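You operate a simulated robot arm through the tools that you are given. There is no shell and no other tool. Be economical: measure what you need, move in short steps, check, and stop when the job is done.

You are at the controls of a simulated two-armed robot. One attempt, no reset.

JOB
Bleed the air line till the MACHINE and BLOW gauges read zero.
Fine: shut the air valve first and open the trap; then close the trap; last, wind the BLOW knob back to zero.

The check looks at the end state, three seconds after you hand in, the way a careful person would. Anything else that was tipped, shoved, dropped, spilled or broken makes it a failure.

ROBOT AND FRAMES
Two 7-joint arms with two-finger parallel grippers on one trunk, on a base that drives. Base frame: it is fixed to the floor where the robot stands at the start and does not move with it; the origin is under the middle of the robot, x ahead of it, y to its left, z up. Readings come in m, rad, newtons and seconds.
The left shoulder is at the start at [0.023, 0.174, 1.487], the right one opposite. With the tool pointing down near the work surface each hand reaches from about 0.1 to 0.58 m from the robot's upright axis, wherever it stands, measured 20 degrees to its own side. Places, roughly: air panel [0.6, -0.1, 0.8]; air valve [0.4, 0, 1.4]; blow knob [0.6, -0.2, 1.3]; trap lever [0.5, -0.1, 1]. Payload 3.6 kg a hand.
The TCP of each hand is the grasp point between the finger pads, 0.03 m short of the fingertips. In the tool frame z runs along the fingers and y along their closing line. The gripper opens to 0.11 m. The fingers are 0.02 m wide and 0.01 m thick; the gripper's body (0.048 by 0.112 m) begins 0.055 m behind the TCP.
Orientation is told as [roll, pitch, yaw] about the base's x, y, z axes, in that order, counted from this pose: with the fingers straight down and closing along the base's y, the tool's x points along the base's -x, its y along +y and its z along -z.

CONTROLS
- The arms move only by the tool play_rows. It takes "left_moves", "right_moves" or both (then of equal length, played together; a hand with none holds still); each is one flat list of numbers, 7 for each row, row after row: the shift along the tool's x, y, z in m, then the turn, a rotation vector about the tool's x, y, z in rad, then the finger opening in m, from 0 to 0.11. In form: [x, y, z, rx, ry, rz, gripper, x, y, z, rx, ry, rz, gripper, ...]. A call has 1 to 8 rows; each row shifts and turns the commanded pose from where the row before left it, along the tool's axes as they then stand. Each row takes 0.2 s and may step no farther than 0.05 m and 0.15 rad from the row before; otherwise, or with a gripper value out of range, the whole call is refused. Where a pose cannot be reached the arm comes as near as it can. A force on the tool above 40 N (or 10 N above the force at the start of the call, whichever is more), or a blocked arm, ends the call early, and 0.2 s more pass. The fingers move at their own pace (about 0.153 m/s each) and stop on an object; they squeeze with about 39 N. The grip force told is the motor's: it shows also when the fingers shut on nothing. Time passes only in rows, and 0.2 s behind the last, so rows that do not move let the fingers close. The reply holds the time, the measured pose of the TCP, the force on the tool along the base axes, the opening and the grip force, in the units named above and with some noise, with the torque about the TCP (base axes, N m) and any sound that the robot's microphone picked up.
- Cameras (640 x 400 px; columns grow to the right, rows downward): "scene" is now at [0.1049, -0.0133, 1.6726]; the picture's right is [-0.17, -0.99, 0.00], its down [-0.44, 0.07, -0.90] and it looks along [0.88, -0.15, -0.44] (base axes); focal length 214 px, centre (320, 200). "left" rides on the left gripper at [0.072, -0.017, -0.103] in its tool frame; the picture's right is [0.23, 0.97, 0.00], its down [-0.76, 0.18, -0.62] and it looks along [-0.61, 0.14, 0.78] (tool axes); focal length 222 px, centre (320, 200). "right" rides on the right gripper at [0.072, 0.017, -0.103] in its tool frame; the picture's right is [-0.23, 0.97, 0.00], its down [-0.76, -0.18, -0.62] and it looks along [-0.61, -0.14, 0.78] (tool axes); focal length 222 px, centre (320, 200). There is no depth. A picture from a camera that has moved, and an enlarged one, comes with that camera's place and axes in the base frame and with its lens.
- camera(camera): a new picture of that camera. No time passes.
- slide_trunk(by): slides the trunk up (or, below 0, down) by that many m; the arms and the scene camera ride with it, the base frame stays. It gives what a move gives, with no picture.
- steer(legs): drives the robot by 1 to 6 legs, each [ahead, left, turn to the left] in m, m and rad, along the robot's own axes; the way and the turn of a leg run together, so that a leg with both is an arc; at most 1.5 m and 3.142 rad a leg. The arms and the cameras ride along, it lands a little off, and it stops where it bumps. It gives what a move gives.
- aim_head(pan, tilt): turns the head with the scene camera to pan (to the left, within 1.501 rad either way) and tilt (down, from -0.506 to 1.204), counted from straight ahead of the robot. It gives what a move gives.
- zoom(camera, box): a new picture of the part [left, top, right, bottom] of that camera's present view, enlarged. No time passes.
- job_done(): hands the job in; it is judged then, once.

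Go step by step. Nothing tells you exact positions but the pictures and the camera data: compare them with the known pose of the tool, close in by small moves and look again before you grip or let go. The budget is 120 turns and 108 pictures, counting those below and the enlarged ones. Unless the task says otherwise, let go and move clear before handing in, and close with one line.

The tools are called after ">>>" as name(argument=value, ...) on one line, values as JSON. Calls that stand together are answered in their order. play_rows: Moves the arms, as the interface text tells. Its arguments: {"type":"object","properties":{"left_moves":{"type":"array"},"right_moves":{"type":"array"}},"required":[]} The other tools are called the same way: slide_trunk (by) slides the trunk up or down; steer (legs) drives the base; aim_head (pan, tilt) turns the head that bears the scene camera; camera (camera) takes a picture; zoom (camera, box) takes an enlarged picture of a part of a camera's view; job_done () hands the job in.

At the start:

```text
clock: 0.0
left_position: [0.342, 0.0675, 1.552]
left_orientation: [0.0, 0.002, 0.002]
left_ft_force: [0.1, -0.4, -0.1]
left_wrist_torque: [0.03, -0.01, 0.01]
left_opening: 0.1101
left_gripper_force: 0.0
right_position: [0.2758, -0.2138, 1.6216]
right_orientation: [0.001, 0.0, 0.001]
right_ft_force: [0.1, -1.0, 0.1]
right_wrist_torque: [-0.02, -0.01, 0.0]
right_opening: 0.1103
right_gripper_force: 0.1
trunk travel left (down, up): [-0.6, 0.163]
robot x, y, heading: [-0.0025, 0.0023, 0.003]
head pan, tilt: [-0.168, 0.459]
```

scene: 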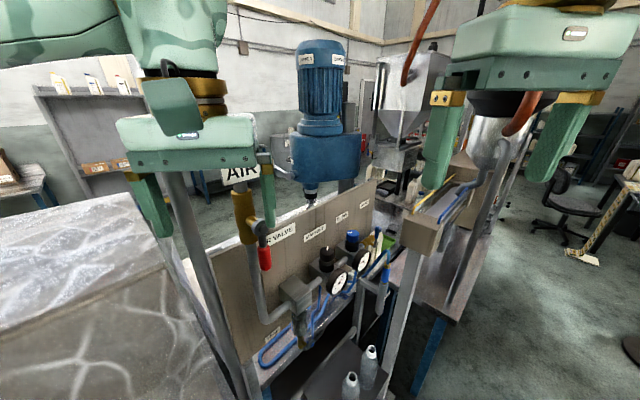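
right: 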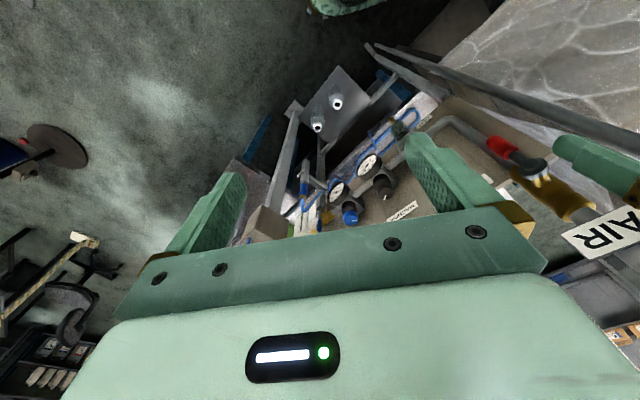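
left: 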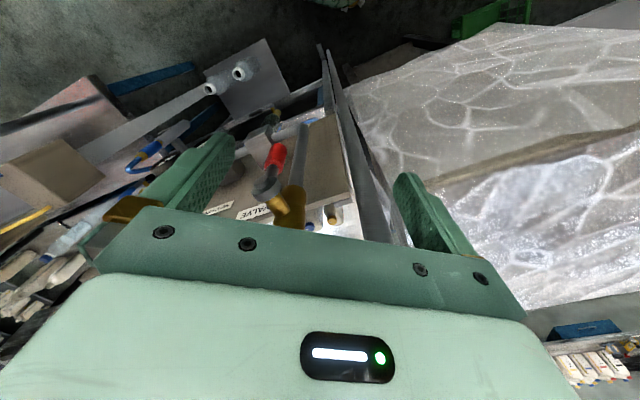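

I see a panel with an air valve (red handle), two gauges with knobs, and a trap below. I'll zoom in to get the details first.

>>> zoom(camera="scene", box=[220, 150, 420, 275])

>>> zoom(camera="scene", box=[220, 250, 420, 375])

>>> zoom(camera="right", box=[270, 80, 470, 205])

>>> zoom(camera="left", box=[200, 90, 360, 230])

```text
3.20 times, centred on (320, 212) of scene
camera zoom: at [0.1049, -0.0133, 1.6726], right [-0.17, -0.99, 0.0], down [-0.44, 0.07, -0.9], along [0.88, -0.15, -0.44], focal length 686 px, centre (320, 160)
```

zoom: 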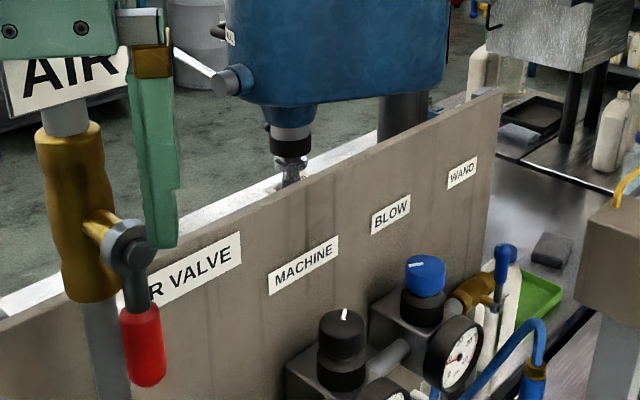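

```text
3.20 times, centred on (320, 312) of scene
camera zoom: at [0.1049, -0.0133, 1.6726], right [-0.17, -0.99, 0.0], down [-0.44, 0.07, -0.9], along [0.88, -0.15, -0.44], focal length 686 px, centre (320, -160)
```

zoom: 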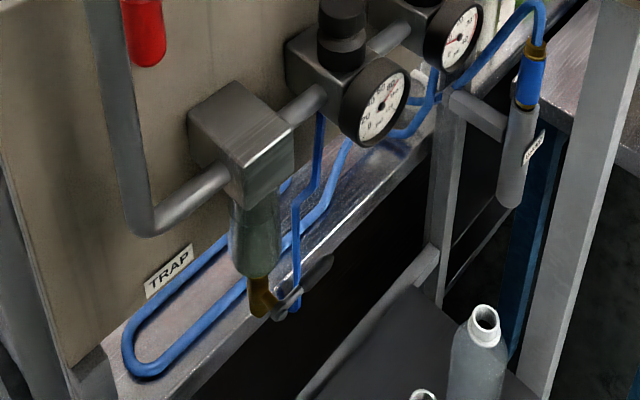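

```text
3.20 times, centred on (370, 142) of right
camera zoom: at [0.2036, -0.1965, 1.7246], right [0.23, 0.97, 0.0], down [0.76, -0.18, 0.62], along [0.61, -0.14, -0.78], focal length 711 px, centre (160, 384)
```

zoom: 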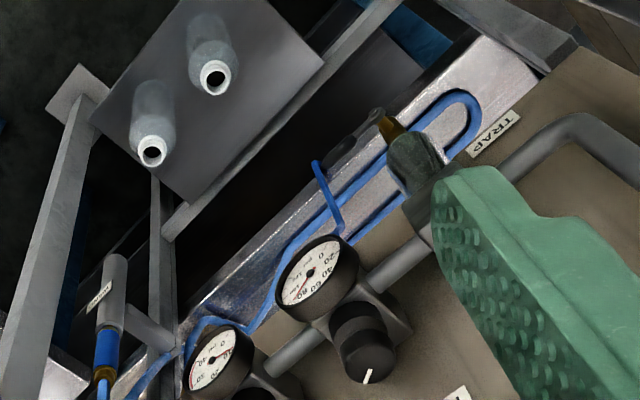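

```text
2.86 times, centred on (280, 160) of left
camera zoom: at [0.2693, 0.0512, 1.6565], right [-0.23, 0.97, 0.0], down [0.76, 0.18, 0.62], along [0.61, 0.14, -0.78], focal length 635 px, centre (434, 314)
```

zoom: 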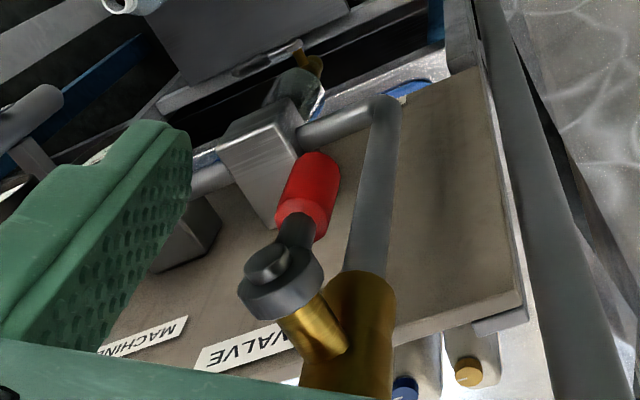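

The panel faces toward the robot's right-rear, its face turned about 35° from my heading. The red valve handle hangs down from about (0.38, 0.03, 1.50), and the regulator knobs have vertical axes. I'll look down at the floor space and the trap before moving.

>>> aim_head(pan=-0.3, tilt=1.0)

>>> camera(camera="scene")

>>> aim_head(pan=-1.0, tilt=0.9)

>>> camera(camera="scene")

```text
clock: 1.0
left_position: [0.3424, 0.0677, 1.5531]
left_orientation: [-0.002, 0.002, 0.003]
left_ft_force: [-0.1, 0.2, -0.7]
left_wrist_torque: [0.01, -0.01, 0.04]
left_opening: 0.11
left_gripper_force: 0.1
right_position: [0.2752, -0.2127, 1.6213]
right_orientation: [0.0, 0.0, 0.001]
right_ft_force: [0.9, 0.8, -0.7]
right_wrist_torque: [0.01, 0.0, 0.01]
right_opening: 0.1098
right_gripper_force: 0.1
trunk travel left (down, up): [-0.6, 0.163]
robot x, y, heading: [0.002, 0.001, 0.001]
head pan, tilt: [-0.3, 1.0]
```

```text
100 pictures are left
camera scene: at [0.081, -0.0185, 1.6279], right [-0.3, -0.96, 0.0], down [-0.8, 0.25, -0.54], along [0.52, -0.16, -0.84], focal length 214 px, centre (320, 200)
```

scene: 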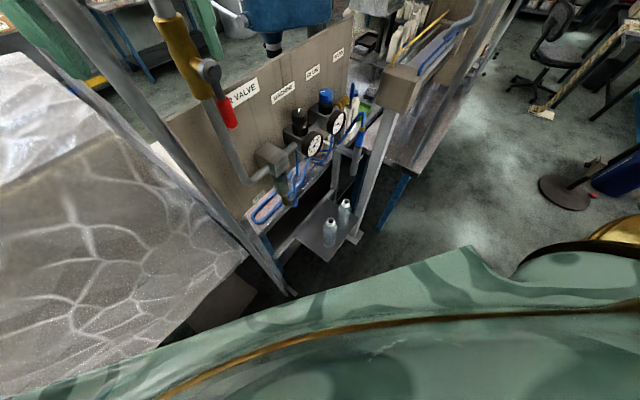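

```text
clock: 2.0
left_position: [0.342, 0.0683, 1.5526]
left_orientation: [-0.001, 0.002, 0.004]
left_ft_force: [0.0, 0.3, 0.1]
left_wrist_torque: [0.02, -0.01, -0.04]
left_opening: 0.1103
left_gripper_force: 0.1
right_position: [0.2747, -0.2141, 1.6212]
right_orientation: [0.0, 0.0, 0.0]
right_ft_force: [0.1, 0.6, 0.1]
right_wrist_torque: [0.04, 0.01, 0.02]
right_opening: 0.11
right_gripper_force: 0.0
trunk travel left (down, up): [-0.6, 0.163]
robot x, y, heading: [-0.0028, -0.0009, 0.001]
head pan, tilt: [-1.0, 0.901]
```

```text
99 pictures are left
camera scene: at [0.0552, -0.0614, 1.6351], right [-0.84, -0.54, 0.0], down [-0.42, 0.66, -0.62], along [0.34, -0.52, -0.78], focal length 214 px, centre (320, 200)
```

scene: 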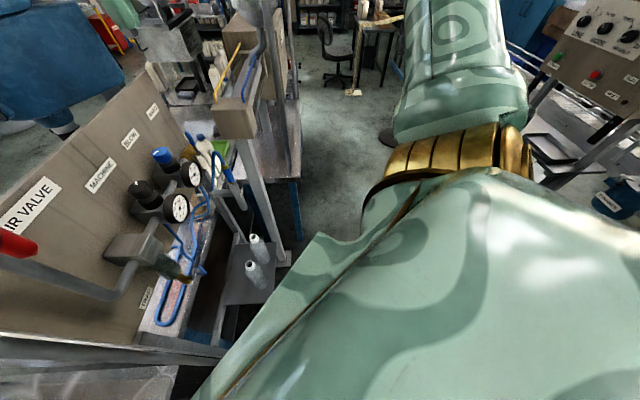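

The floor on my right is clear. I'll back off, sidestep right and turn about 0.62 rad to face the panel squarely from roughly half a metre away.

>>> steer(legs=[[-0.2, 0, 0], [0, -0.38, 0], [0, 0, 0.62]])

>>> aim_head(pan=0.0, tilt=0.6)

>>> camera(camera="scene")

```text
clock: 7.3
left_position: [0.0396, -0.1265, 1.553]
left_orientation: [-0.001, 0.003, 0.624]
left_ft_force: [-1.1, 0.2, 1.2]
left_wrist_torque: [0.01, 0.01, 0.02]
left_opening: 0.1098
left_gripper_force: 0.1
right_position: [0.1474, -0.3943, 1.6222]
right_orientation: [0.001, -0.001, 0.62]
right_ft_force: [0.5, 0.7, -0.9]
right_wrist_torque: [0.01, 0.0, 0.01]
right_opening: 0.1101
right_gripper_force: 0.1
trunk travel left (down, up): [-0.6, 0.163]
robot x, y, heading: [-0.1998, -0.3798, 0.622]
head pan, tilt: [-1.0, 0.901]
```

```text
clock: 8.6
left_position: [0.0399, -0.1253, 1.5529]
left_orientation: [-0.003, 0.002, 0.623]
left_ft_force: [-0.1, 0.1, -0.2]
left_wrist_torque: [0.03, 0.01, 0.02]
left_opening: 0.1098
left_gripper_force: 0.1
right_position: [0.1484, -0.3948, 1.6213]
right_orientation: [-0.001, 0.001, 0.621]
right_ft_force: [0.3, 0.1, 1.4]
right_wrist_torque: [-0.02, -0.02, -0.03]
right_opening: 0.1101
right_gripper_force: 0.1
trunk travel left (down, up): [-0.6, 0.163]
robot x, y, heading: [-0.1991, -0.3819, 0.62]
head pan, tilt: [0.0, 0.6]
```

```text
98 pictures are left
camera scene: at [-0.1155, -0.3187, 1.6599], right [0.58, -0.81, 0.0], down [-0.46, -0.33, -0.82], along [0.67, 0.48, -0.57], focal length 214 px, centre (320, 200)
```

scene: 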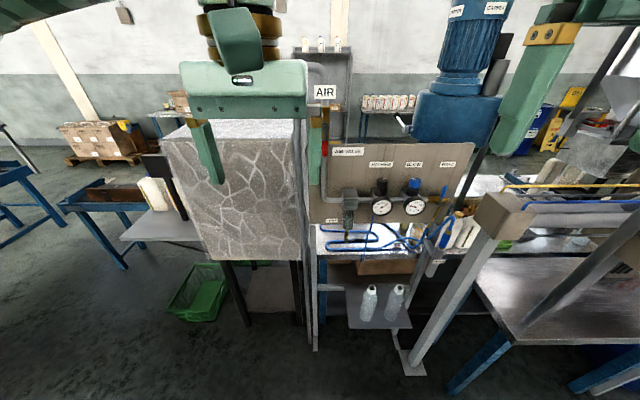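

Now I'm square to the panel. I'll enlarge it.

>>> zoom(camera="scene", box=[300, 130, 480, 280])

>>> zoom(camera="scene", box=[360, 160, 440, 230])

>>> zoom(camera="scene", box=[320, 180, 400, 250])

```text
2.67 times, centred on (390, 205) of scene
camera zoom: at [-0.1155, -0.3187, 1.6599], right [0.58, -0.81, 0.0], down [-0.46, -0.33, -0.82], along [0.67, 0.48, -0.57], focal length 572 px, centre (133, 187)
```

zoom: 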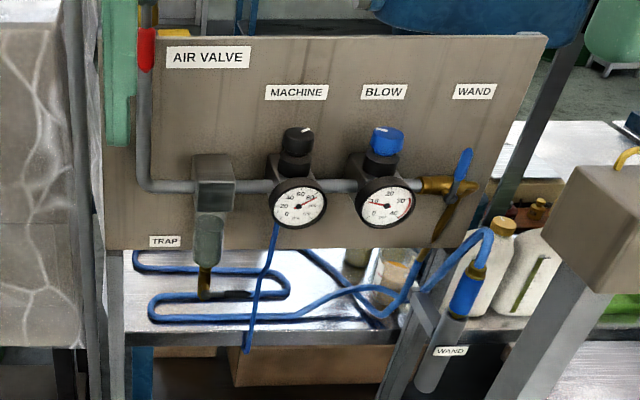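

```text
5.71 times, centred on (400, 195) of scene
camera zoom: at [-0.1155, -0.3187, 1.6599], right [0.58, -0.81, 0.0], down [-0.46, -0.33, -0.82], along [0.67, 0.48, -0.57], focal length 1226 px, centre (-137, 229)
```

zoom: 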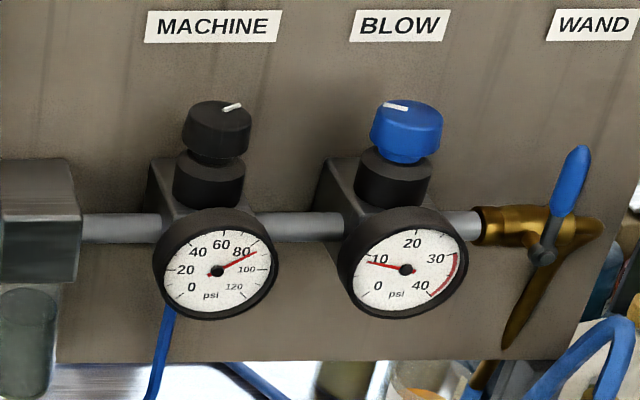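

```text
5.71 times, centred on (360, 215) of scene
camera zoom: at [-0.1155, -0.3187, 1.6599], right [0.58, -0.81, 0.0], down [-0.46, -0.33, -0.82], along [0.67, 0.48, -0.57], focal length 1226 px, centre (91, 114)
```

zoom: 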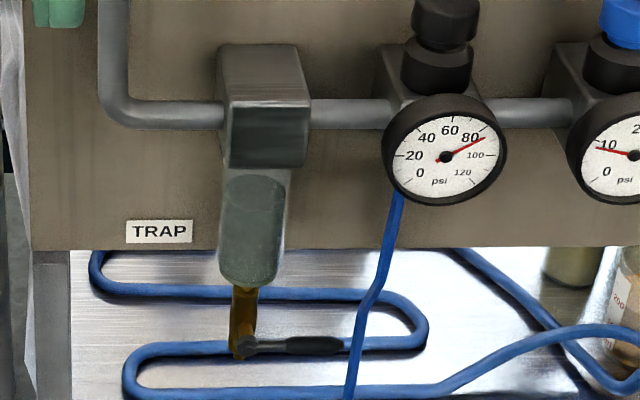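

Readings: MACHINE about 85 and BLOW about 10 psi. The valve handle hangs down (open), and the trap lever is horizontal (closed). I'll bring the left hand forward a little and swing its fingers to point at the panel, still well clear of it.

>>> play_rows(left_moves=[-0.05, 0.02, 0, 0, 0, 0, 0.11, -0.05, 0.02, 0, 0, 0, 0, 0.11, -0.04, 0.02, 0, 0, 0, 0, 0.11, 0, 0, 0, 0, -0.15, 0, 0.11, 0, 0, 0, 0, -0.15, 0, 0.11, 0, 0, 0, 0, -0.15, 0, 0.11, 0, 0, 0, 0, -0.15, 0, 0.11])

>>> play_rows(left_moves=[0, 0, 0, 0, -0.15, 0, 0.11, 0, 0, 0, 0, -0.15, 0, 0.11, 0, 0, 0, 0, -0.15, 0, 0.11, 0, 0, 0, 0, -0.15, 0, 0.11, 0, 0, 0, 0, -0.15, 0, 0.11, 0, 0, 0, 0, -0.15, 0, 0.08, 0, 0, 0, 0, -0.07, 0, 0.06])

>>> camera(camera="scene")

>>> camera(camera="left")

```text
refused: row 1 steps farther than a row can; nothing moved
```

```text
clock: 10.2
left_position: [0.0403, -0.1269, 1.5509]
left_orientation: [-0.005, -0.97, 0.626]
left_ft_force: [-0.6, 0.1, 0.7]
left_wrist_torque: [-0.02, 0.03, 0.0]
left_opening: 0.0599
left_gripper_force: 0.1
right_position: [0.1484, -0.3942, 1.6218]
right_orientation: [0.001, 0.0, 0.62]
right_ft_force: [-0.3, 0.3, -0.5]
right_wrist_torque: [0.02, 0.01, 0.0]
right_opening: 0.11
right_gripper_force: 0.0
trunk travel left (down, up): [-0.6, 0.163]
robot x, y, heading: [-0.2004, -0.3797, 0.616]
head pan, tilt: [0.0, 0.6]
```

```text
94 pictures are left
camera scene: at [-0.1157, -0.3189, 1.6599], right [0.58, -0.81, 0.0], down [-0.46, -0.33, -0.82], along [0.67, 0.48, -0.57], focal length 214 px, centre (320, 200)
```

scene: 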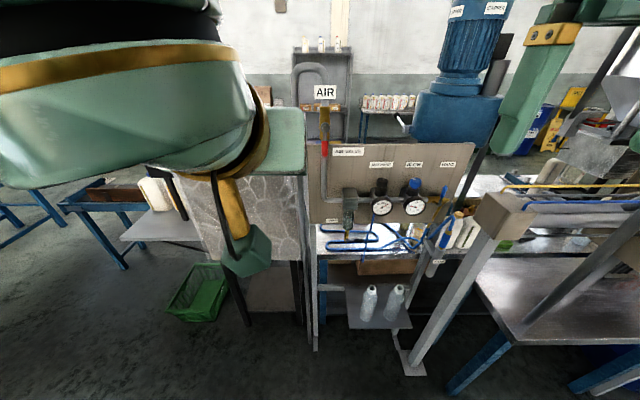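

```text
93 pictures are left
camera left: at [-0.0537, -0.2138, 1.5516], right [-0.67, 0.72, -0.19], down [-0.17, 0.1, 0.98], along [0.72, 0.69, 0.06], focal length 222 px, centre (320, 200)
```

left: 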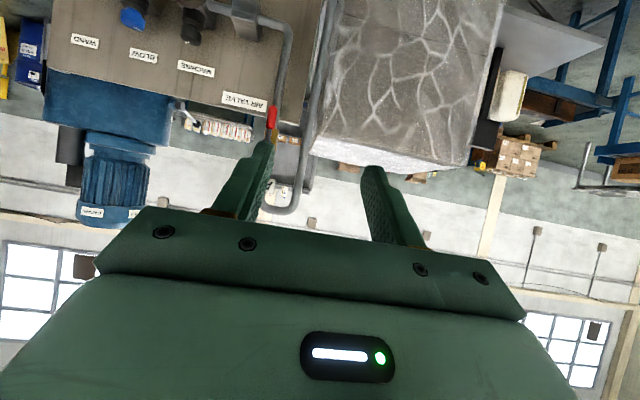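

The hand turned fine and is tilted about 55° so far. I'll finish the turn while moving forward.

>>> play_rows(left_moves=[-0.022, 0, 0.03, 0, -0.15, 0, 0.06, -0.018, 0, 0.035, 0, -0.15, 0, 0.06, -0.01, 0, 0.038, 0, -0.15, 0, 0.06, -0.003, 0, 0.04, 0, -0.15, 0, 0.06])

>>> steer(legs=[[0, -0.15, 0]])

>>> camera(camera="scene")

>>> zoom(camera="scene", box=[220, 80, 380, 180])

```text
clock: 11.2
left_position: [0.1685, -0.0408, 1.5513]
left_orientation: [1.391, -1.564, -0.77]
left_ft_force: [0.1, -0.9, 0.1]
left_wrist_torque: [-0.01, 0.03, 0.03]
left_opening: 0.0597
left_gripper_force: 0.0
right_position: [0.1507, -0.3998, 1.6207]
right_orientation: [0.003, -0.001, 0.619]
right_ft_force: [-0.3, -0.9, -0.4]
right_wrist_torque: [0.05, 0.02, 0.01]
right_opening: 0.11
right_gripper_force: 0.1
trunk travel left (down, up): [-0.6, 0.163]
robot x, y, heading: [-0.1993, -0.3771, 0.62]
head pan, tilt: [0.0, 0.6]
```

```text
clock: 12.6
left_position: [0.2522, -0.1567, 1.5502]
left_orientation: [-0.678, -1.566, 1.302]
left_ft_force: [0.1, 0.6, -0.7]
left_wrist_torque: [-0.02, -0.01, -0.01]
left_opening: 0.06
left_gripper_force: 0.2
right_position: [0.2345, -0.5138, 1.6227]
right_orientation: [-0.003, 0.001, 0.62]
right_ft_force: [0.5, 0.7, 0.0]
right_wrist_torque: [-0.01, -0.02, 0.02]
right_opening: 0.1101
right_gripper_force: 0.1
trunk travel left (down, up): [-0.6, 0.163]
robot x, y, heading: [-0.1114, -0.5025, 0.62]
head pan, tilt: [0.0, 0.6]
```

```text
92 pictures are left
camera scene: at [-0.0298, -0.4391, 1.6599], right [0.58, -0.81, 0.0], down [-0.46, -0.33, -0.82], along [0.67, 0.48, -0.57], focal length 214 px, centre (320, 200)
```

scene: 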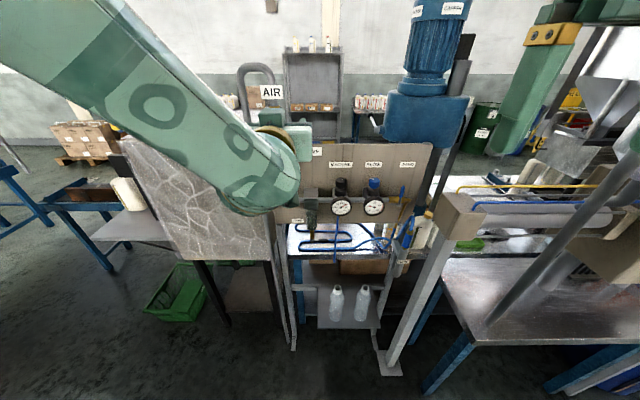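

```text
4.00 times, centred on (300, 130) of scene
camera zoom: at [-0.0298, -0.4391, 1.6599], right [0.58, -0.81, 0.0], down [-0.46, -0.33, -0.82], along [0.67, 0.48, -0.57], focal length 858 px, centre (400, 480)
```

zoom: 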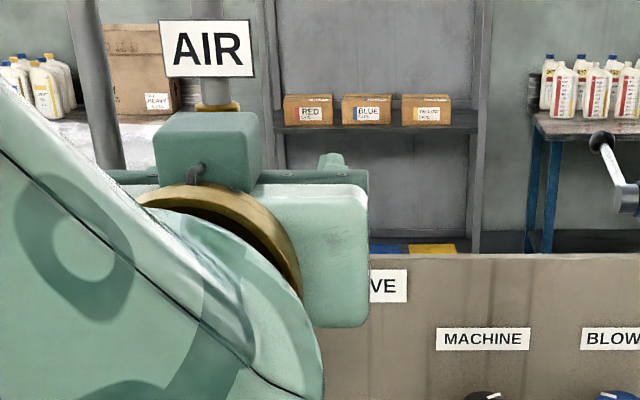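

The hand is level, pointing at the panel. I'll move it in line with the handle (left and down), still short of it, and check through the hand camera.

>>> play_rows(left_moves=[0.03, 0.0175, 0, 0, 0, 0, 0.06, 0.03, 0.0175, 0, 0, 0, 0, 0.06, 0.03, 0.0175, 0, 0, 0, 0, 0.06, 0.03, 0.0175, 0, 0, 0, 0, 0.06, 0, 0, 0, 0, 0, 0, 0.06])

>>> camera(camera="left")

>>> camera(camera="right")

>>> camera(camera="scene")

```text
clock: 13.8
left_position: [0.2276, -0.1966, 1.4792]
left_orientation: [-0.362, -1.565, 0.991]
left_ft_force: [-0.4, 0.7, 0.3]
left_wrist_torque: [0.04, -0.03, -0.01]
left_opening: 0.0599
left_gripper_force: 0.1
left hand out of reach, approached as far as the arm can: row 1, 2, 3, 4
right_position: [0.2364, -0.5159, 1.6215]
right_orientation: [0.0, 0.0, 0.62]
right_ft_force: [0.9, 0.9, -0.6]
right_wrist_torque: [-0.03, 0.0, -0.03]
right_opening: 0.1098
right_gripper_force: 0.0
trunk travel left (down, up): [-0.6, 0.163]
robot x, y, heading: [-0.1128, -0.5008, 0.623]
head pan, tilt: [0.0, 0.6]
```

```text
90 pictures are left
camera left: at [0.1529, -0.271, 1.4068], right [-0.57, 0.79, -0.23], down [-0.61, -0.22, 0.76], along [0.55, 0.58, 0.6], focal length 222 px, centre (320, 200)
```

left: 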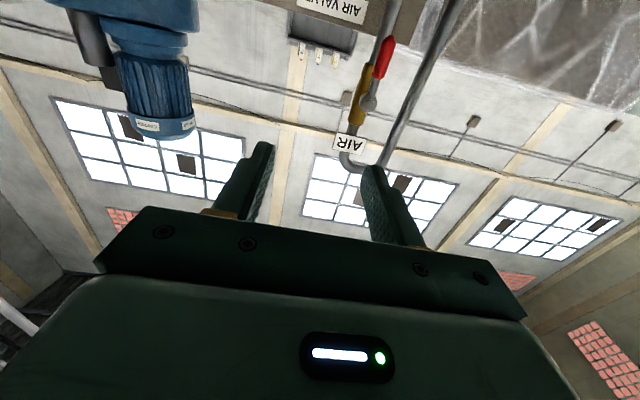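

```text
89 pictures are left
camera right: at [0.1674, -0.5443, 1.7247], right [-0.38, 0.92, 0.0], down [0.72, 0.3, 0.62], along [0.58, 0.24, -0.78], focal length 222 px, centre (320, 200)
```

right: 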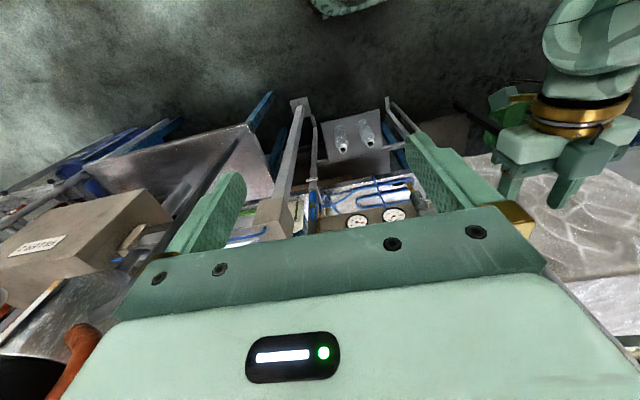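

```text
88 pictures are left
camera scene: at [-0.0286, -0.4407, 1.6599], right [0.58, -0.81, 0.0], down [-0.46, -0.33, -0.82], along [0.67, 0.48, -0.57], focal length 214 px, centre (320, 200)
```

scene: 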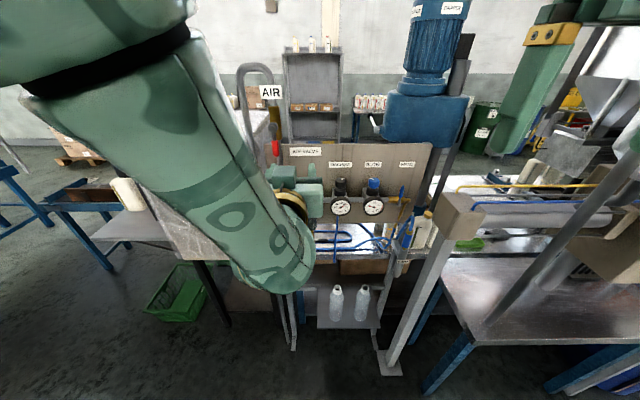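

The arm couldn't make that tucked-in pose, so I'll extend it forward, which should be easier to reach and is still short of the handle.

>>> play_rows(left_moves=[0, 0, 0.03, 0, 0, 0, 0.06, 0, 0, 0.03, 0, 0, 0, 0.06, 0, 0, 0.03, 0, 0, 0, 0.06, 0, 0, 0, 0, 0, 0, 0.06])

>>> camera(camera="left")

```text
clock: 14.8
left_position: [0.3046, -0.1772, 1.4973]
left_orientation: [-0.158, -1.563, 0.785]
left_ft_force: [0.2, 0.0, -0.1]
left_wrist_torque: [-0.01, 0.01, -0.02]
left_opening: 0.0599
left_gripper_force: 0.0
left hand out of reach, approached as far as the arm can: row 1, 2, 3
right_position: [0.2355, -0.5177, 1.622]
right_orientation: [0.001, -0.001, 0.621]
right_ft_force: [0.9, 0.4, -0.2]
right_wrist_torque: [-0.07, 0.0, 0.01]
right_opening: 0.1099
right_gripper_force: 0.0
trunk travel left (down, up): [-0.6, 0.163]
robot x, y, heading: [-0.1114, -0.5037, 0.62]
head pan, tilt: [0.0, 0.6]
```

```text
87 pictures are left
camera left: at [0.2313, -0.2515, 1.4258], right [-0.57, 0.79, -0.23], down [-0.6, -0.22, 0.77], along [0.55, 0.58, 0.6], focal length 222 px, centre (320, 200)
```

left: 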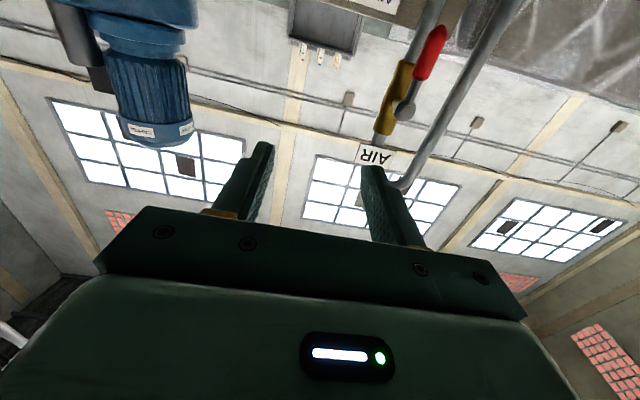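

The arm's limit seems to be in the lowering, so I'll return to the comfortable hand pose. Then I'll lower the trunk and shift the base instead.

>>> play_rows(left_moves=[-0.03, -0.0175, -0.02, 0, 0, 0, 0.06, -0.03, -0.0175, -0.02, 0, 0, 0, 0.06, -0.03, -0.0175, -0.02, 0, 0, 0, 0.06, -0.03, -0.0175, -0.02, 0, 0, 0, 0.06, 0, 0, 0, 0, 0, 0, 0.06])

>>> slide_trunk(by=-0.13)

>>> camera(camera="left")

>>> camera(camera="scene")

```text
clock: 16.0
left_position: [0.2831, -0.2795, 1.6175]
left_orientation: [-0.38, -1.566, 1.002]
left_ft_force: [0.6, 0.7, 0.0]
left_wrist_torque: [0.02, 0.03, 0.03]
left_opening: 0.0597
left_gripper_force: 0.1
right_position: [0.2359, -0.5161, 1.6215]
right_orientation: [0.001, -0.001, 0.621]
right_ft_force: [0.0, 0.5, 0.1]
right_wrist_torque: [-0.03, 0.0, -0.01]
right_opening: 0.1101
right_gripper_force: 0.0
trunk travel left (down, up): [-0.6, 0.163]
robot x, y, heading: [-0.1144, -0.502, 0.623]
head pan, tilt: [0.0, 0.6]
```

```text
clock: 17.5
left_position: [0.281, -0.2809, 1.4876]
left_orientation: [-0.487, -1.567, 1.11]
left_ft_force: [0.1, 0.3, 0.3]
left_wrist_torque: [0.02, 0.01, -0.02]
left_opening: 0.0603
left_gripper_force: 0.0
right_position: [0.2344, -0.5155, 1.4914]
right_orientation: [0.002, 0.002, 0.619]
right_ft_force: [0.2, 1.0, -0.5]
right_wrist_torque: [-0.01, 0.01, 0.01]
right_opening: 0.1101
right_gripper_force: 0.0
trunk travel left (down, up): [-0.47, 0.293]
robot x, y, heading: [-0.1127, -0.5005, 0.618]
head pan, tilt: [0.0, 0.6]
```

```text
86 pictures are left
camera left: at [0.2072, -0.354, 1.4159], right [-0.57, 0.79, -0.23], down [-0.61, -0.22, 0.76], along [0.55, 0.57, 0.6], focal length 222 px, centre (320, 200)
```

left: 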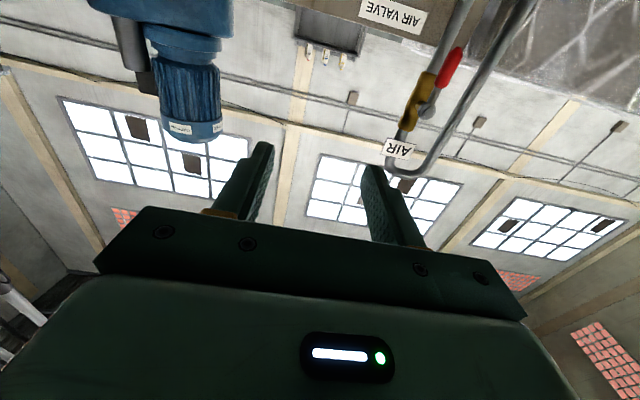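

```text
85 pictures are left
camera scene: at [-0.0168, -0.4328, 1.5294], right [0.58, -0.81, 0.0], down [-0.46, -0.33, -0.83], along [0.67, 0.48, -0.56], focal length 214 px, centre (320, 200)
```

scene: 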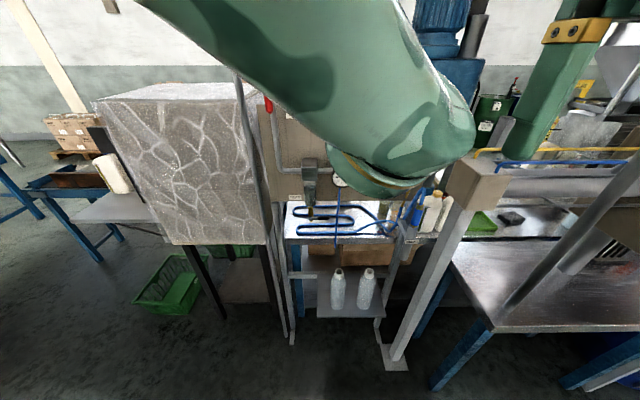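

The arm is happy where it is, so I'll use the base and trunk to align it with the handle: 0.18 m left and 0.05 m down, still about 0.2 m short of the panel.

>>> steer(legs=[[0, 0.185, 0]])

>>> slide_trunk(by=-0.055)

>>> camera(camera="left")

>>> camera(camera="scene")

```text
clock: 19.1
left_position: [0.1749, -0.129, 1.487]
left_orientation: [-0.391, -1.566, 1.013]
left_ft_force: [0.3, 0.2, -0.3]
left_wrist_torque: [-0.01, 0.04, -0.01]
left_opening: 0.0601
left_gripper_force: 0.1
right_position: [0.1281, -0.366, 1.492]
right_orientation: [0.0, 0.0, 0.618]
right_ft_force: [0.5, 0.4, -0.5]
right_wrist_torque: [-0.01, -0.01, 0.02]
right_opening: 0.1101
right_gripper_force: 0.0
trunk travel left (down, up): [-0.47, 0.293]
robot x, y, heading: [-0.2169, -0.351, 0.617]
head pan, tilt: [0.0, 0.6]
```

```text
clock: 20.0
left_position: [0.1742, -0.13, 1.4332]
left_orientation: [-0.459, -1.566, 1.081]
left_ft_force: [-0.6, 0.4, -0.2]
left_wrist_torque: [0.01, -0.01, -0.03]
left_opening: 0.06
left_gripper_force: 0.0
right_position: [0.1289, -0.3668, 1.4385]
right_orientation: [0.002, 0.0, 0.618]
right_ft_force: [0.4, 0.1, 0.4]
right_wrist_torque: [0.0, 0.01, -0.03]
right_opening: 0.1101
right_gripper_force: 0.1
trunk travel left (down, up): [-0.415, 0.348]
robot x, y, heading: [-0.2201, -0.351, 0.615]
head pan, tilt: [0.0, 0.6]
```

```text
84 pictures are left
camera left: at [0.1002, -0.2042, 1.361], right [-0.57, 0.79, -0.23], down [-0.61, -0.22, 0.76], along [0.55, 0.57, 0.6], focal length 222 px, centre (320, 200)
```

left: 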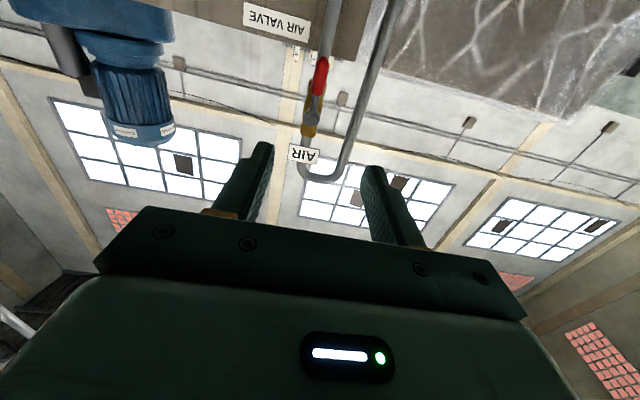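

```text
83 pictures are left
camera scene: at [-0.1141, -0.2757, 1.474], right [0.58, -0.81, 0.0], down [-0.46, -0.33, -0.83], along [0.67, 0.48, -0.56], focal length 214 px, centre (320, 200)
```

scene: 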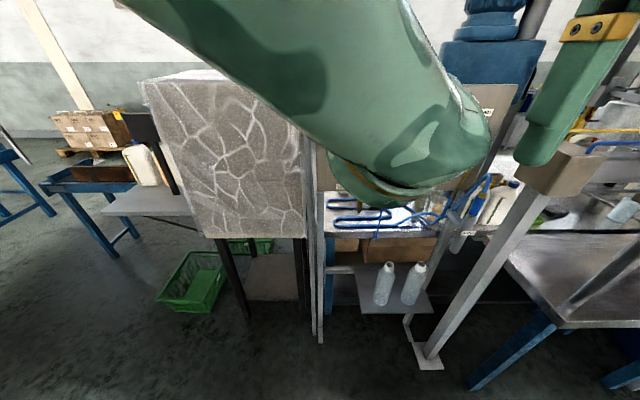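

By triangulation the handle is centred at about z = 1.42, right in line with my open fingers. I'll drive ahead 0.18 m and look again.

>>> steer(legs=[[0.18, 0, 0]])

>>> camera(camera="left")

>>> camera(camera="right")

```text
clock: 21.5
left_position: [0.325, -0.0236, 1.4318]
left_orientation: [-0.31, -1.564, 0.929]
left_ft_force: [0.0, 0.0, 0.0]
left_wrist_torque: [0.04, 0.0, 0.01]
left_opening: 0.06
left_gripper_force: 0.1
right_position: [0.2775, -0.2598, 1.4364]
right_orientation: [0.002, 0.0, 0.614]
right_ft_force: [0.1, 1.4, 0.0]
right_wrist_torque: [0.0, 0.0, 0.01]
right_opening: 0.1101
right_gripper_force: 0.1
trunk travel left (down, up): [-0.415, 0.348]
robot x, y, heading: [-0.069, -0.2447, 0.617]
head pan, tilt: [0.0, 0.6]
```

```text
82 pictures are left
camera left: at [0.2494, -0.0982, 1.3604], right [-0.57, 0.79, -0.23], down [-0.61, -0.22, 0.76], along [0.56, 0.57, 0.6], focal length 222 px, centre (320, 200)
```

left: 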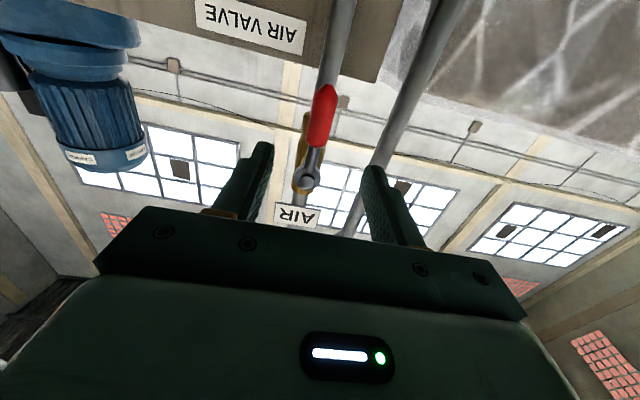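

```text
81 pictures are left
camera right: at [0.2092, -0.2889, 1.5395], right [-0.38, 0.93, 0.0], down [0.72, 0.3, 0.62], along [0.58, 0.24, -0.78], focal length 222 px, centre (320, 200)
```

right: 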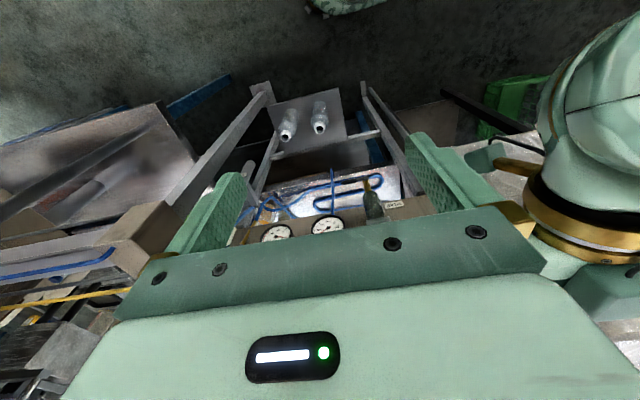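

I'll zoom the hand camera for a precise fix on the pivot and handle.

>>> zoom(camera="left", box=[240, 50, 400, 250])

```text
2.00 times, centred on (320, 150) of left
camera zoom: at [0.2494, -0.0982, 1.3604], right [-0.57, 0.79, -0.23], down [-0.61, -0.22, 0.76], along [0.56, 0.57, 0.6], focal length 444 px, centre (320, 300)
```

zoom: 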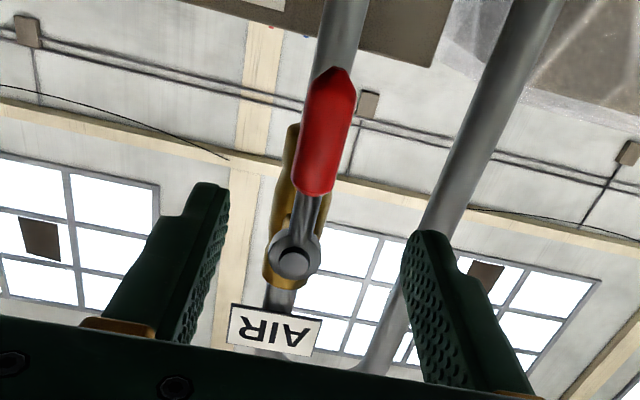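

The handle lies centred between the fingers. I'll move forward 0.04 m and re-measure.

>>> play_rows(left_moves=[0, 0, 0.02, 0, 0, 0, 0.06, 0, 0, 0.02, 0, 0, 0, 0.06])

>>> zoom(camera="left", box=[240, 50, 400, 250])

```text
clock: 22.1
left_position: [0.3569, -0.0002, 1.4315]
left_orientation: [-0.245, -1.566, 0.867]
left_ft_force: [0.4, 0.1, -1.0]
left_wrist_torque: [0.0, 0.0, 0.0]
left_opening: 0.06
left_gripper_force: 0.0
right_position: [0.2779, -0.2601, 1.4361]
right_orientation: [0.002, 0.002, 0.616]
right_ft_force: [0.7, 0.1, 0.2]
right_wrist_torque: [-0.01, 0.02, 0.02]
right_opening: 0.1103
right_gripper_force: 0.1
trunk travel left (down, up): [-0.415, 0.348]
robot x, y, heading: [-0.0725, -0.2485, 0.622]
head pan, tilt: [0.0, 0.6]
```

```text
2.00 times, centred on (320, 150) of left
camera zoom: at [0.2827, -0.0742, 1.3598], right [-0.57, 0.79, -0.23], down [-0.61, -0.21, 0.76], along [0.56, 0.57, 0.6], focal length 444 px, centre (320, 300)
```

zoom: 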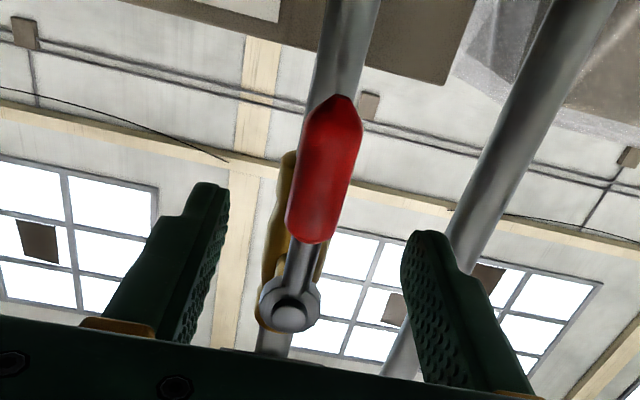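

Fix: pivot at z≈1.482, handle tip at z≈1.392, F≈0.33 m. I'll move in so the fingers straddle the handle, then lower slightly and narrow to a loose cage.

>>> play_rows(left_moves=[0.006, -0.001, 0.009, 0, 0, 0, 0.06, 0.006, -0.001, 0.009, 0, 0, 0, 0.05, 0, 0, 0, 0, 0, 0, 0.038, 0, 0, 0, 0, 0, 0, 0.038])

>>> zoom(camera="left", box=[240, 50, 400, 250])

```text
clock: 23.1
left_position: [0.3731, 0.0076, 1.4195]
left_orientation: [-0.297, -1.566, 0.918]
left_ft_force: [-0.1, 0.5, 0.5]
left_wrist_torque: [-0.01, 0.0, -0.01]
left_opening: 0.038
left_gripper_force: 0.0
right_position: [0.2761, -0.2618, 1.4365]
right_orientation: [0.001, 0.0, 0.614]
right_ft_force: [0.5, 0.1, -0.7]
right_wrist_torque: [-0.01, 0.0, 0.04]
right_opening: 0.1099
right_gripper_force: 0.0
trunk travel left (down, up): [-0.415, 0.348]
robot x, y, heading: [-0.0684, -0.2476, 0.618]
head pan, tilt: [0.0, 0.6]
```

```text
2.00 times, centred on (320, 150) of left
camera zoom: at [0.2975, -0.0664, 1.3478], right [-0.57, 0.79, -0.23], down [-0.61, -0.22, 0.76], along [0.56, 0.57, 0.6], focal length 444 px, centre (320, 300)
```

zoom: 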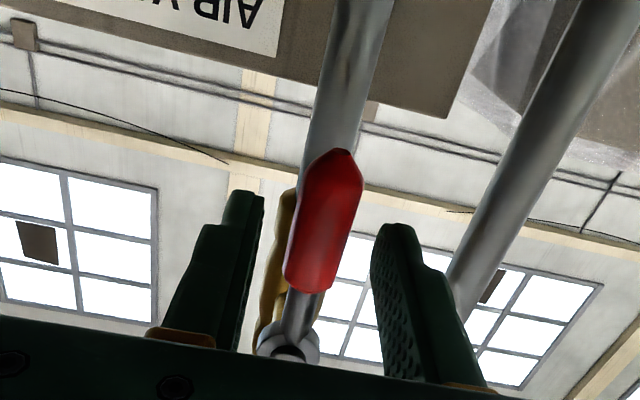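

The fingers straddle the handle. I'll start swinging it clockwise (down to left) and watch the force.

>>> play_rows(left_moves=[0, 0, 0.008, 0, 0, 0, 0.036, -0.0007, 0.0093, 0, 0, 0, 0.15, 0.036, -0.0007, 0.0093, 0, 0, 0, 0.15, 0.036, -0.0007, 0.0093, 0, 0, 0, 0.15, 0.036])

>>> zoom(camera="left", box=[240, 50, 400, 250])

```text
clock: 24.2
left_position: [0.371, 0.0183, 1.428]
left_orientation: [1.573, -1.123, -0.981]
left_ft_force: [19.8, -21.8, 1.9]
left_wrist_torque: [-0.58, -0.29, -0.82]
left_opening: 0.0489
left_gripper_force: 12.6
right_position: [0.2808, -0.2661, 1.4358]
right_orientation: [0.005, 0.001, 0.611]
right_ft_force: [-0.1, 0.3, 0.9]
right_wrist_torque: [-0.04, -0.01, 0.03]
right_opening: 0.1102
right_gripper_force: 0.1
trunk travel left (down, up): [-0.415, 0.348]
robot x, y, heading: [-0.0657, -0.2502, 0.609]
head pan, tilt: [0.0, 0.6]
stopped in row 4 (left hand): the force on the tool passed its limit at 42 N (the readings are from after the stop); the commanded pose is now the measured one
```

```text
2.00 times, centred on (320, 150) of left
camera zoom: at [0.2765, -0.0248, 1.3552], right [-0.54, 0.81, 0.22], down [-0.42, -0.49, 0.76], along [0.73, 0.32, 0.61], focal length 444 px, centre (320, 300)
```

zoom: 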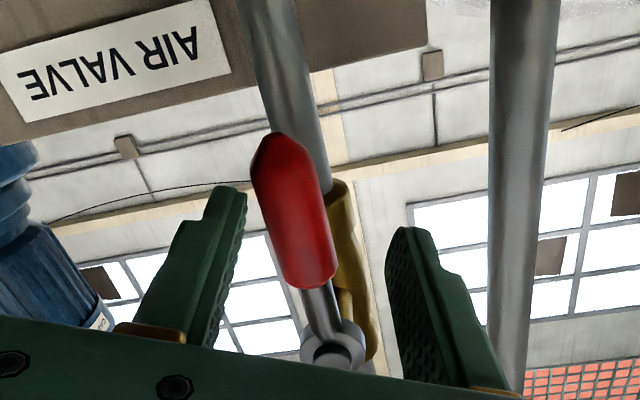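

It resisted that way (probably the stop), so I'll reset the cage to neutral and try the other direction.

>>> play_rows(left_moves=[0.001, -0.0035, 0, 0, 0, -0.15, 0.042, 0.001, -0.0035, 0, 0, 0, -0.15, 0.042, 0.001, -0.0035, 0, 0, 0, -0.14, 0.038, 0, 0, 0, 0, 0, 0, 0.036])

>>> zoom(camera="left", box=[240, 50, 400, 250])

```text
clock: 25.2
left_position: [0.3725, 0.0206, 1.4215]
left_orientation: [1.696, -1.568, -1.087]
left_ft_force: [3.7, -3.4, -1.7]
left_wrist_torque: [-0.05, 0.03, -0.15]
left_opening: 0.0385
left_gripper_force: 2.6
right_position: [0.2776, -0.2635, 1.4376]
right_orientation: [0.002, 0.0, 0.614]
right_ft_force: [-0.1, 0.3, 0.0]
right_wrist_torque: [0.0, -0.01, 0.0]
right_opening: 0.1098
right_gripper_force: 0.1
trunk travel left (down, up): [-0.415, 0.348]
robot x, y, heading: [-0.0704, -0.2518, 0.612]
head pan, tilt: [0.0, 0.6]
```

```text
2.00 times, centred on (320, 150) of left
camera zoom: at [0.2964, -0.0524, 1.3498], right [-0.56, 0.8, -0.23], down [-0.61, -0.21, 0.76], along [0.56, 0.56, 0.61], focal length 444 px, centre (320, 300)
```

zoom: 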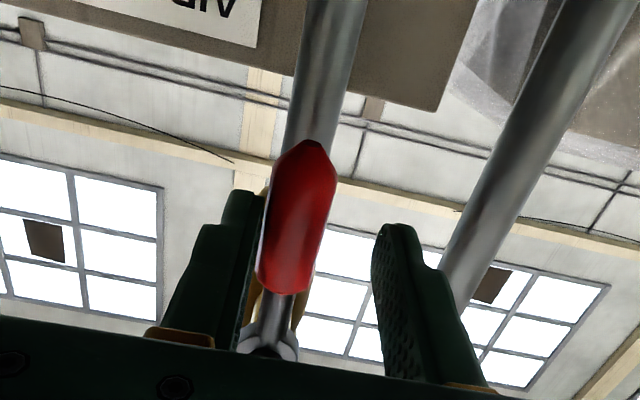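

Now centre on the handle and swing it the other way (down to right).

>>> play_rows(left_moves=[0, -0.009, 0, 0, 0, 0, 0.036, -0.0007, -0.0093, 0, 0, 0, -0.15, 0.036, -0.0007, -0.0093, 0, 0, 0, -0.15, 0.036, -0.0007, -0.0093, 0, 0, 0, -0.15, 0.036])

>>> zoom(camera="left", box=[240, 50, 400, 250])

```text
clock: 26.2
left_position: [0.3908, -0.0091, 1.4276]
left_orientation: [-1.57, -1.123, 2.179]
left_ft_force: [-0.5, 1.7, 0.0]
left_wrist_torque: [0.0, -0.02, 0.07]
left_opening: 0.0371
left_gripper_force: 0.4
right_position: [0.278, -0.2628, 1.4355]
right_orientation: [0.003, 0.0, 0.614]
right_ft_force: [0.7, 0.1, 0.1]
right_wrist_torque: [0.0, -0.02, -0.01]
right_opening: 0.1098
right_gripper_force: 0.1
trunk travel left (down, up): [-0.415, 0.348]
robot x, y, heading: [-0.071, -0.2473, 0.616]
head pan, tilt: [0.0, 0.6]
```

```text
2.00 times, centred on (320, 150) of left
camera zoom: at [0.333, -0.1068, 1.3703], right [-0.44, 0.64, -0.63], down [-0.79, 0.05, 0.61], along [0.42, 0.77, 0.49], focal length 444 px, centre (320, 300)
```

zoom: 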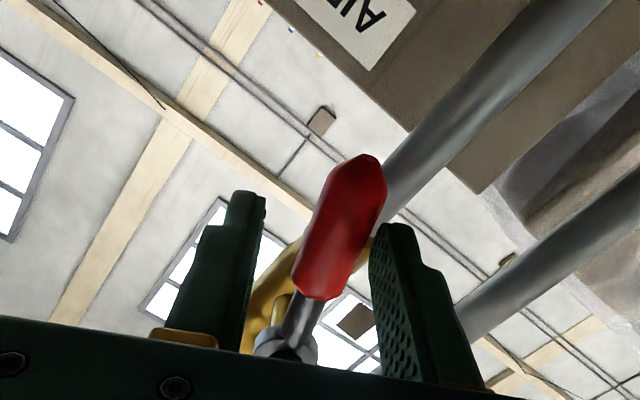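

The handle turns this way. I'll continue the arc.

>>> play_rows(left_moves=[-0.0007, -0.0093, 0, 0, 0, -0.15, 0.036, -0.0007, -0.0093, 0, 0, 0, -0.15, 0.036, -0.0007, -0.0093, 0, 0, 0, -0.15, 0.036, -0.0007, -0.0093, 0, 0, 0, -0.15, 0.036])

>>> zoom(camera="left", box=[240, 50, 400, 250])

```text
clock: 27.2
left_position: [0.4087, -0.0325, 1.4524]
left_orientation: [-1.57, -0.521, 2.175]
left_ft_force: [-0.9, 0.6, -1.3]
left_wrist_torque: [0.0, 0.08, 0.05]
left_opening: 0.0367
left_gripper_force: 0.6
right_position: [0.278, -0.263, 1.4373]
right_orientation: [0.001, 0.0, 0.613]
right_ft_force: [1.1, 0.3, 0.4]
right_wrist_torque: [0.01, 0.0, 0.0]
right_opening: 0.1099
right_gripper_force: 0.1
trunk travel left (down, up): [-0.415, 0.348]
robot x, y, heading: [-0.0708, -0.2465, 0.617]
head pan, tilt: [0.0, 0.6]
```

```text
2.00 times, centred on (320, 150) of left
camera zoom: at [0.3625, -0.149, 1.4318], right [-0.16, 0.24, -0.96], down [-0.94, 0.26, 0.23], along [0.3, 0.94, 0.18], focal length 444 px, centre (320, 300)
```

zoom: 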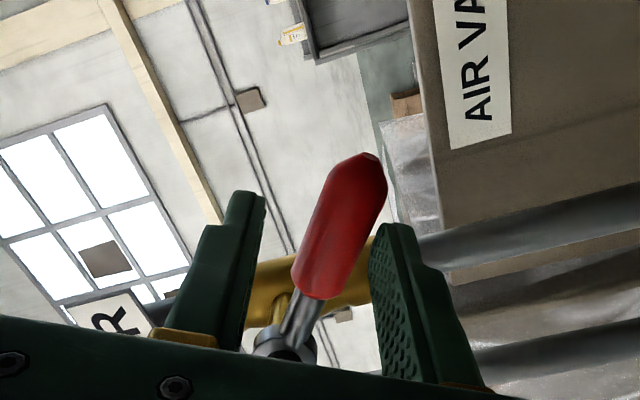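

Going well at about 60°. I'll keep going to horizontal, until it meets its stop.

>>> play_rows(left_moves=[-0.0007, -0.0093, 0, 0, 0, -0.15, 0.036, -0.0007, -0.0093, 0, 0, 0, -0.15, 0.036, -0.0007, -0.0093, 0, 0, 0, -0.15, 0.036, -0.0007, -0.0093, 0, 0, 0, -0.15, 0.036, -0.0007, -0.0093, 0, 0, 0, -0.1, 0.036])

>>> zoom(camera="left", box=[240, 50, 400, 250])

```text
clock: 28.4
left_position: [0.4116, -0.0378, 1.4956]
left_orientation: [-1.563, 0.176, 2.178]
left_ft_force: [-6.3, 0.0, -17.4]
left_wrist_torque: [-0.13, 0.66, -0.17]
left_opening: 0.0446
left_gripper_force: 8.6
right_position: [0.2763, -0.2621, 1.4356]
right_orientation: [0.001, 0.001, 0.615]
right_ft_force: [-0.1, -0.6, 0.8]
right_wrist_torque: [0.02, -0.03, -0.01]
right_opening: 0.1099
right_gripper_force: 0.2
trunk travel left (down, up): [-0.415, 0.348]
robot x, y, heading: [-0.0734, -0.2482, 0.617]
head pan, tilt: [0.0, 0.6]
```

```text
2.00 times, centred on (320, 150) of left
camera zoom: at [0.365, -0.1519, 1.5253], right [0.22, -0.33, -0.92], down [-0.92, 0.23, -0.3], along [0.32, 0.92, -0.25], focal length 444 px, centre (320, 300)
```

zoom: 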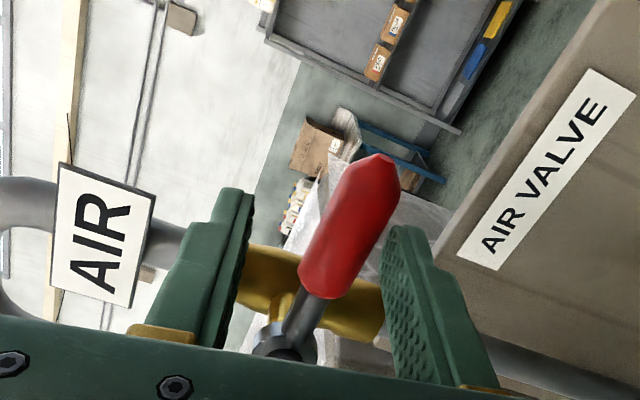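

It has hit a stop with the handle perpendicular to the body, so the valve is closed. I'll ease off, open and retract straight back.

>>> play_rows(left_moves=[0, 0.008, 0, 0, 0, 0.1, 0.06, 0, 0, 0, 0, 0, 0, 0.07, 0, 0, -0.03, 0, 0, 0, 0.07, 0, 0, -0.03, 0, 0, 0, 0.07])

>>> steer(legs=[[-0.2, 0, 0]])

>>> camera(camera="left")

>>> camera(camera="scene")

```text
clock: 29.4
left_position: [0.3611, -0.0714, 1.491]
left_orientation: [-1.574, 0.075, 2.178]
left_ft_force: [0.2, 0.1, 0.2]
left_wrist_torque: [-0.02, 0.01, -0.04]
left_opening: 0.0701
left_gripper_force: 0.0
right_position: [0.2763, -0.2636, 1.4381]
right_orientation: [0.002, 0.001, 0.615]
right_ft_force: [1.4, -10.9, 0.0]
right_wrist_torque: [0.34, 0.0, 0.36]
right_opening: 0.1052
right_gripper_force: 0.1
trunk travel left (down, up): [-0.415, 0.348]
robot x, y, heading: [-0.0708, -0.246, 0.614]
head pan, tilt: [0.0, 0.6]
```

```text
clock: 31.0
left_position: [0.1979, -0.1894, 1.4902]
left_orientation: [-1.569, 0.075, 2.176]
left_ft_force: [-0.3, 0.0, 0.0]
left_wrist_torque: [-0.01, 0.03, 0.04]
left_opening: 0.0701
left_gripper_force: 0.1
right_position: [0.1123, -0.3801, 1.4361]
right_orientation: [0.003, 0.001, 0.613]
right_ft_force: [6.1, -8.6, -1.5]
right_wrist_torque: [0.23, 0.18, -0.07]
right_opening: 0.1045
right_gripper_force: 0.0
trunk travel left (down, up): [-0.415, 0.348]
robot x, y, heading: [-0.236, -0.3626, 0.609]
head pan, tilt: [0.0, 0.6]
```

```text
72 pictures are left
camera left: at [0.1527, -0.3052, 1.5129], right [0.17, -0.25, -0.95], down [-0.94, 0.26, -0.23], along [0.31, 0.93, -0.19], focal length 222 px, centre (320, 200)
```

left: 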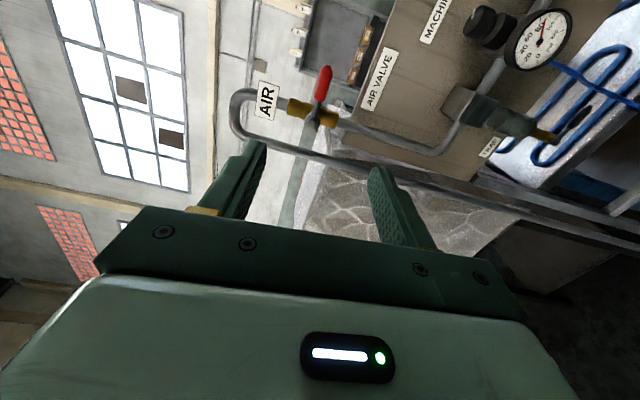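

```text
71 pictures are left
camera scene: at [-0.1297, -0.2869, 1.4739], right [0.58, -0.82, 0.0], down [-0.46, -0.33, -0.83], along [0.67, 0.48, -0.56], focal length 214 px, centre (320, 200)
```

scene: 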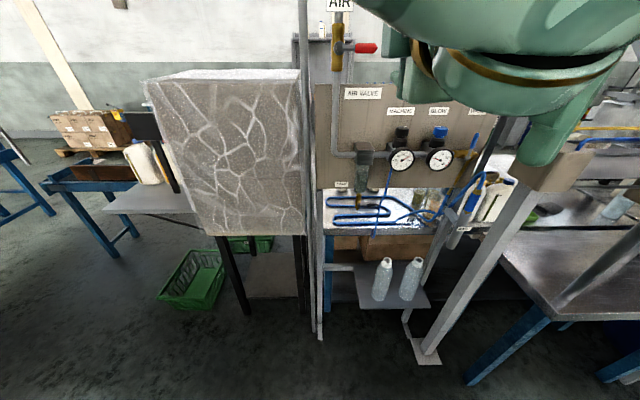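

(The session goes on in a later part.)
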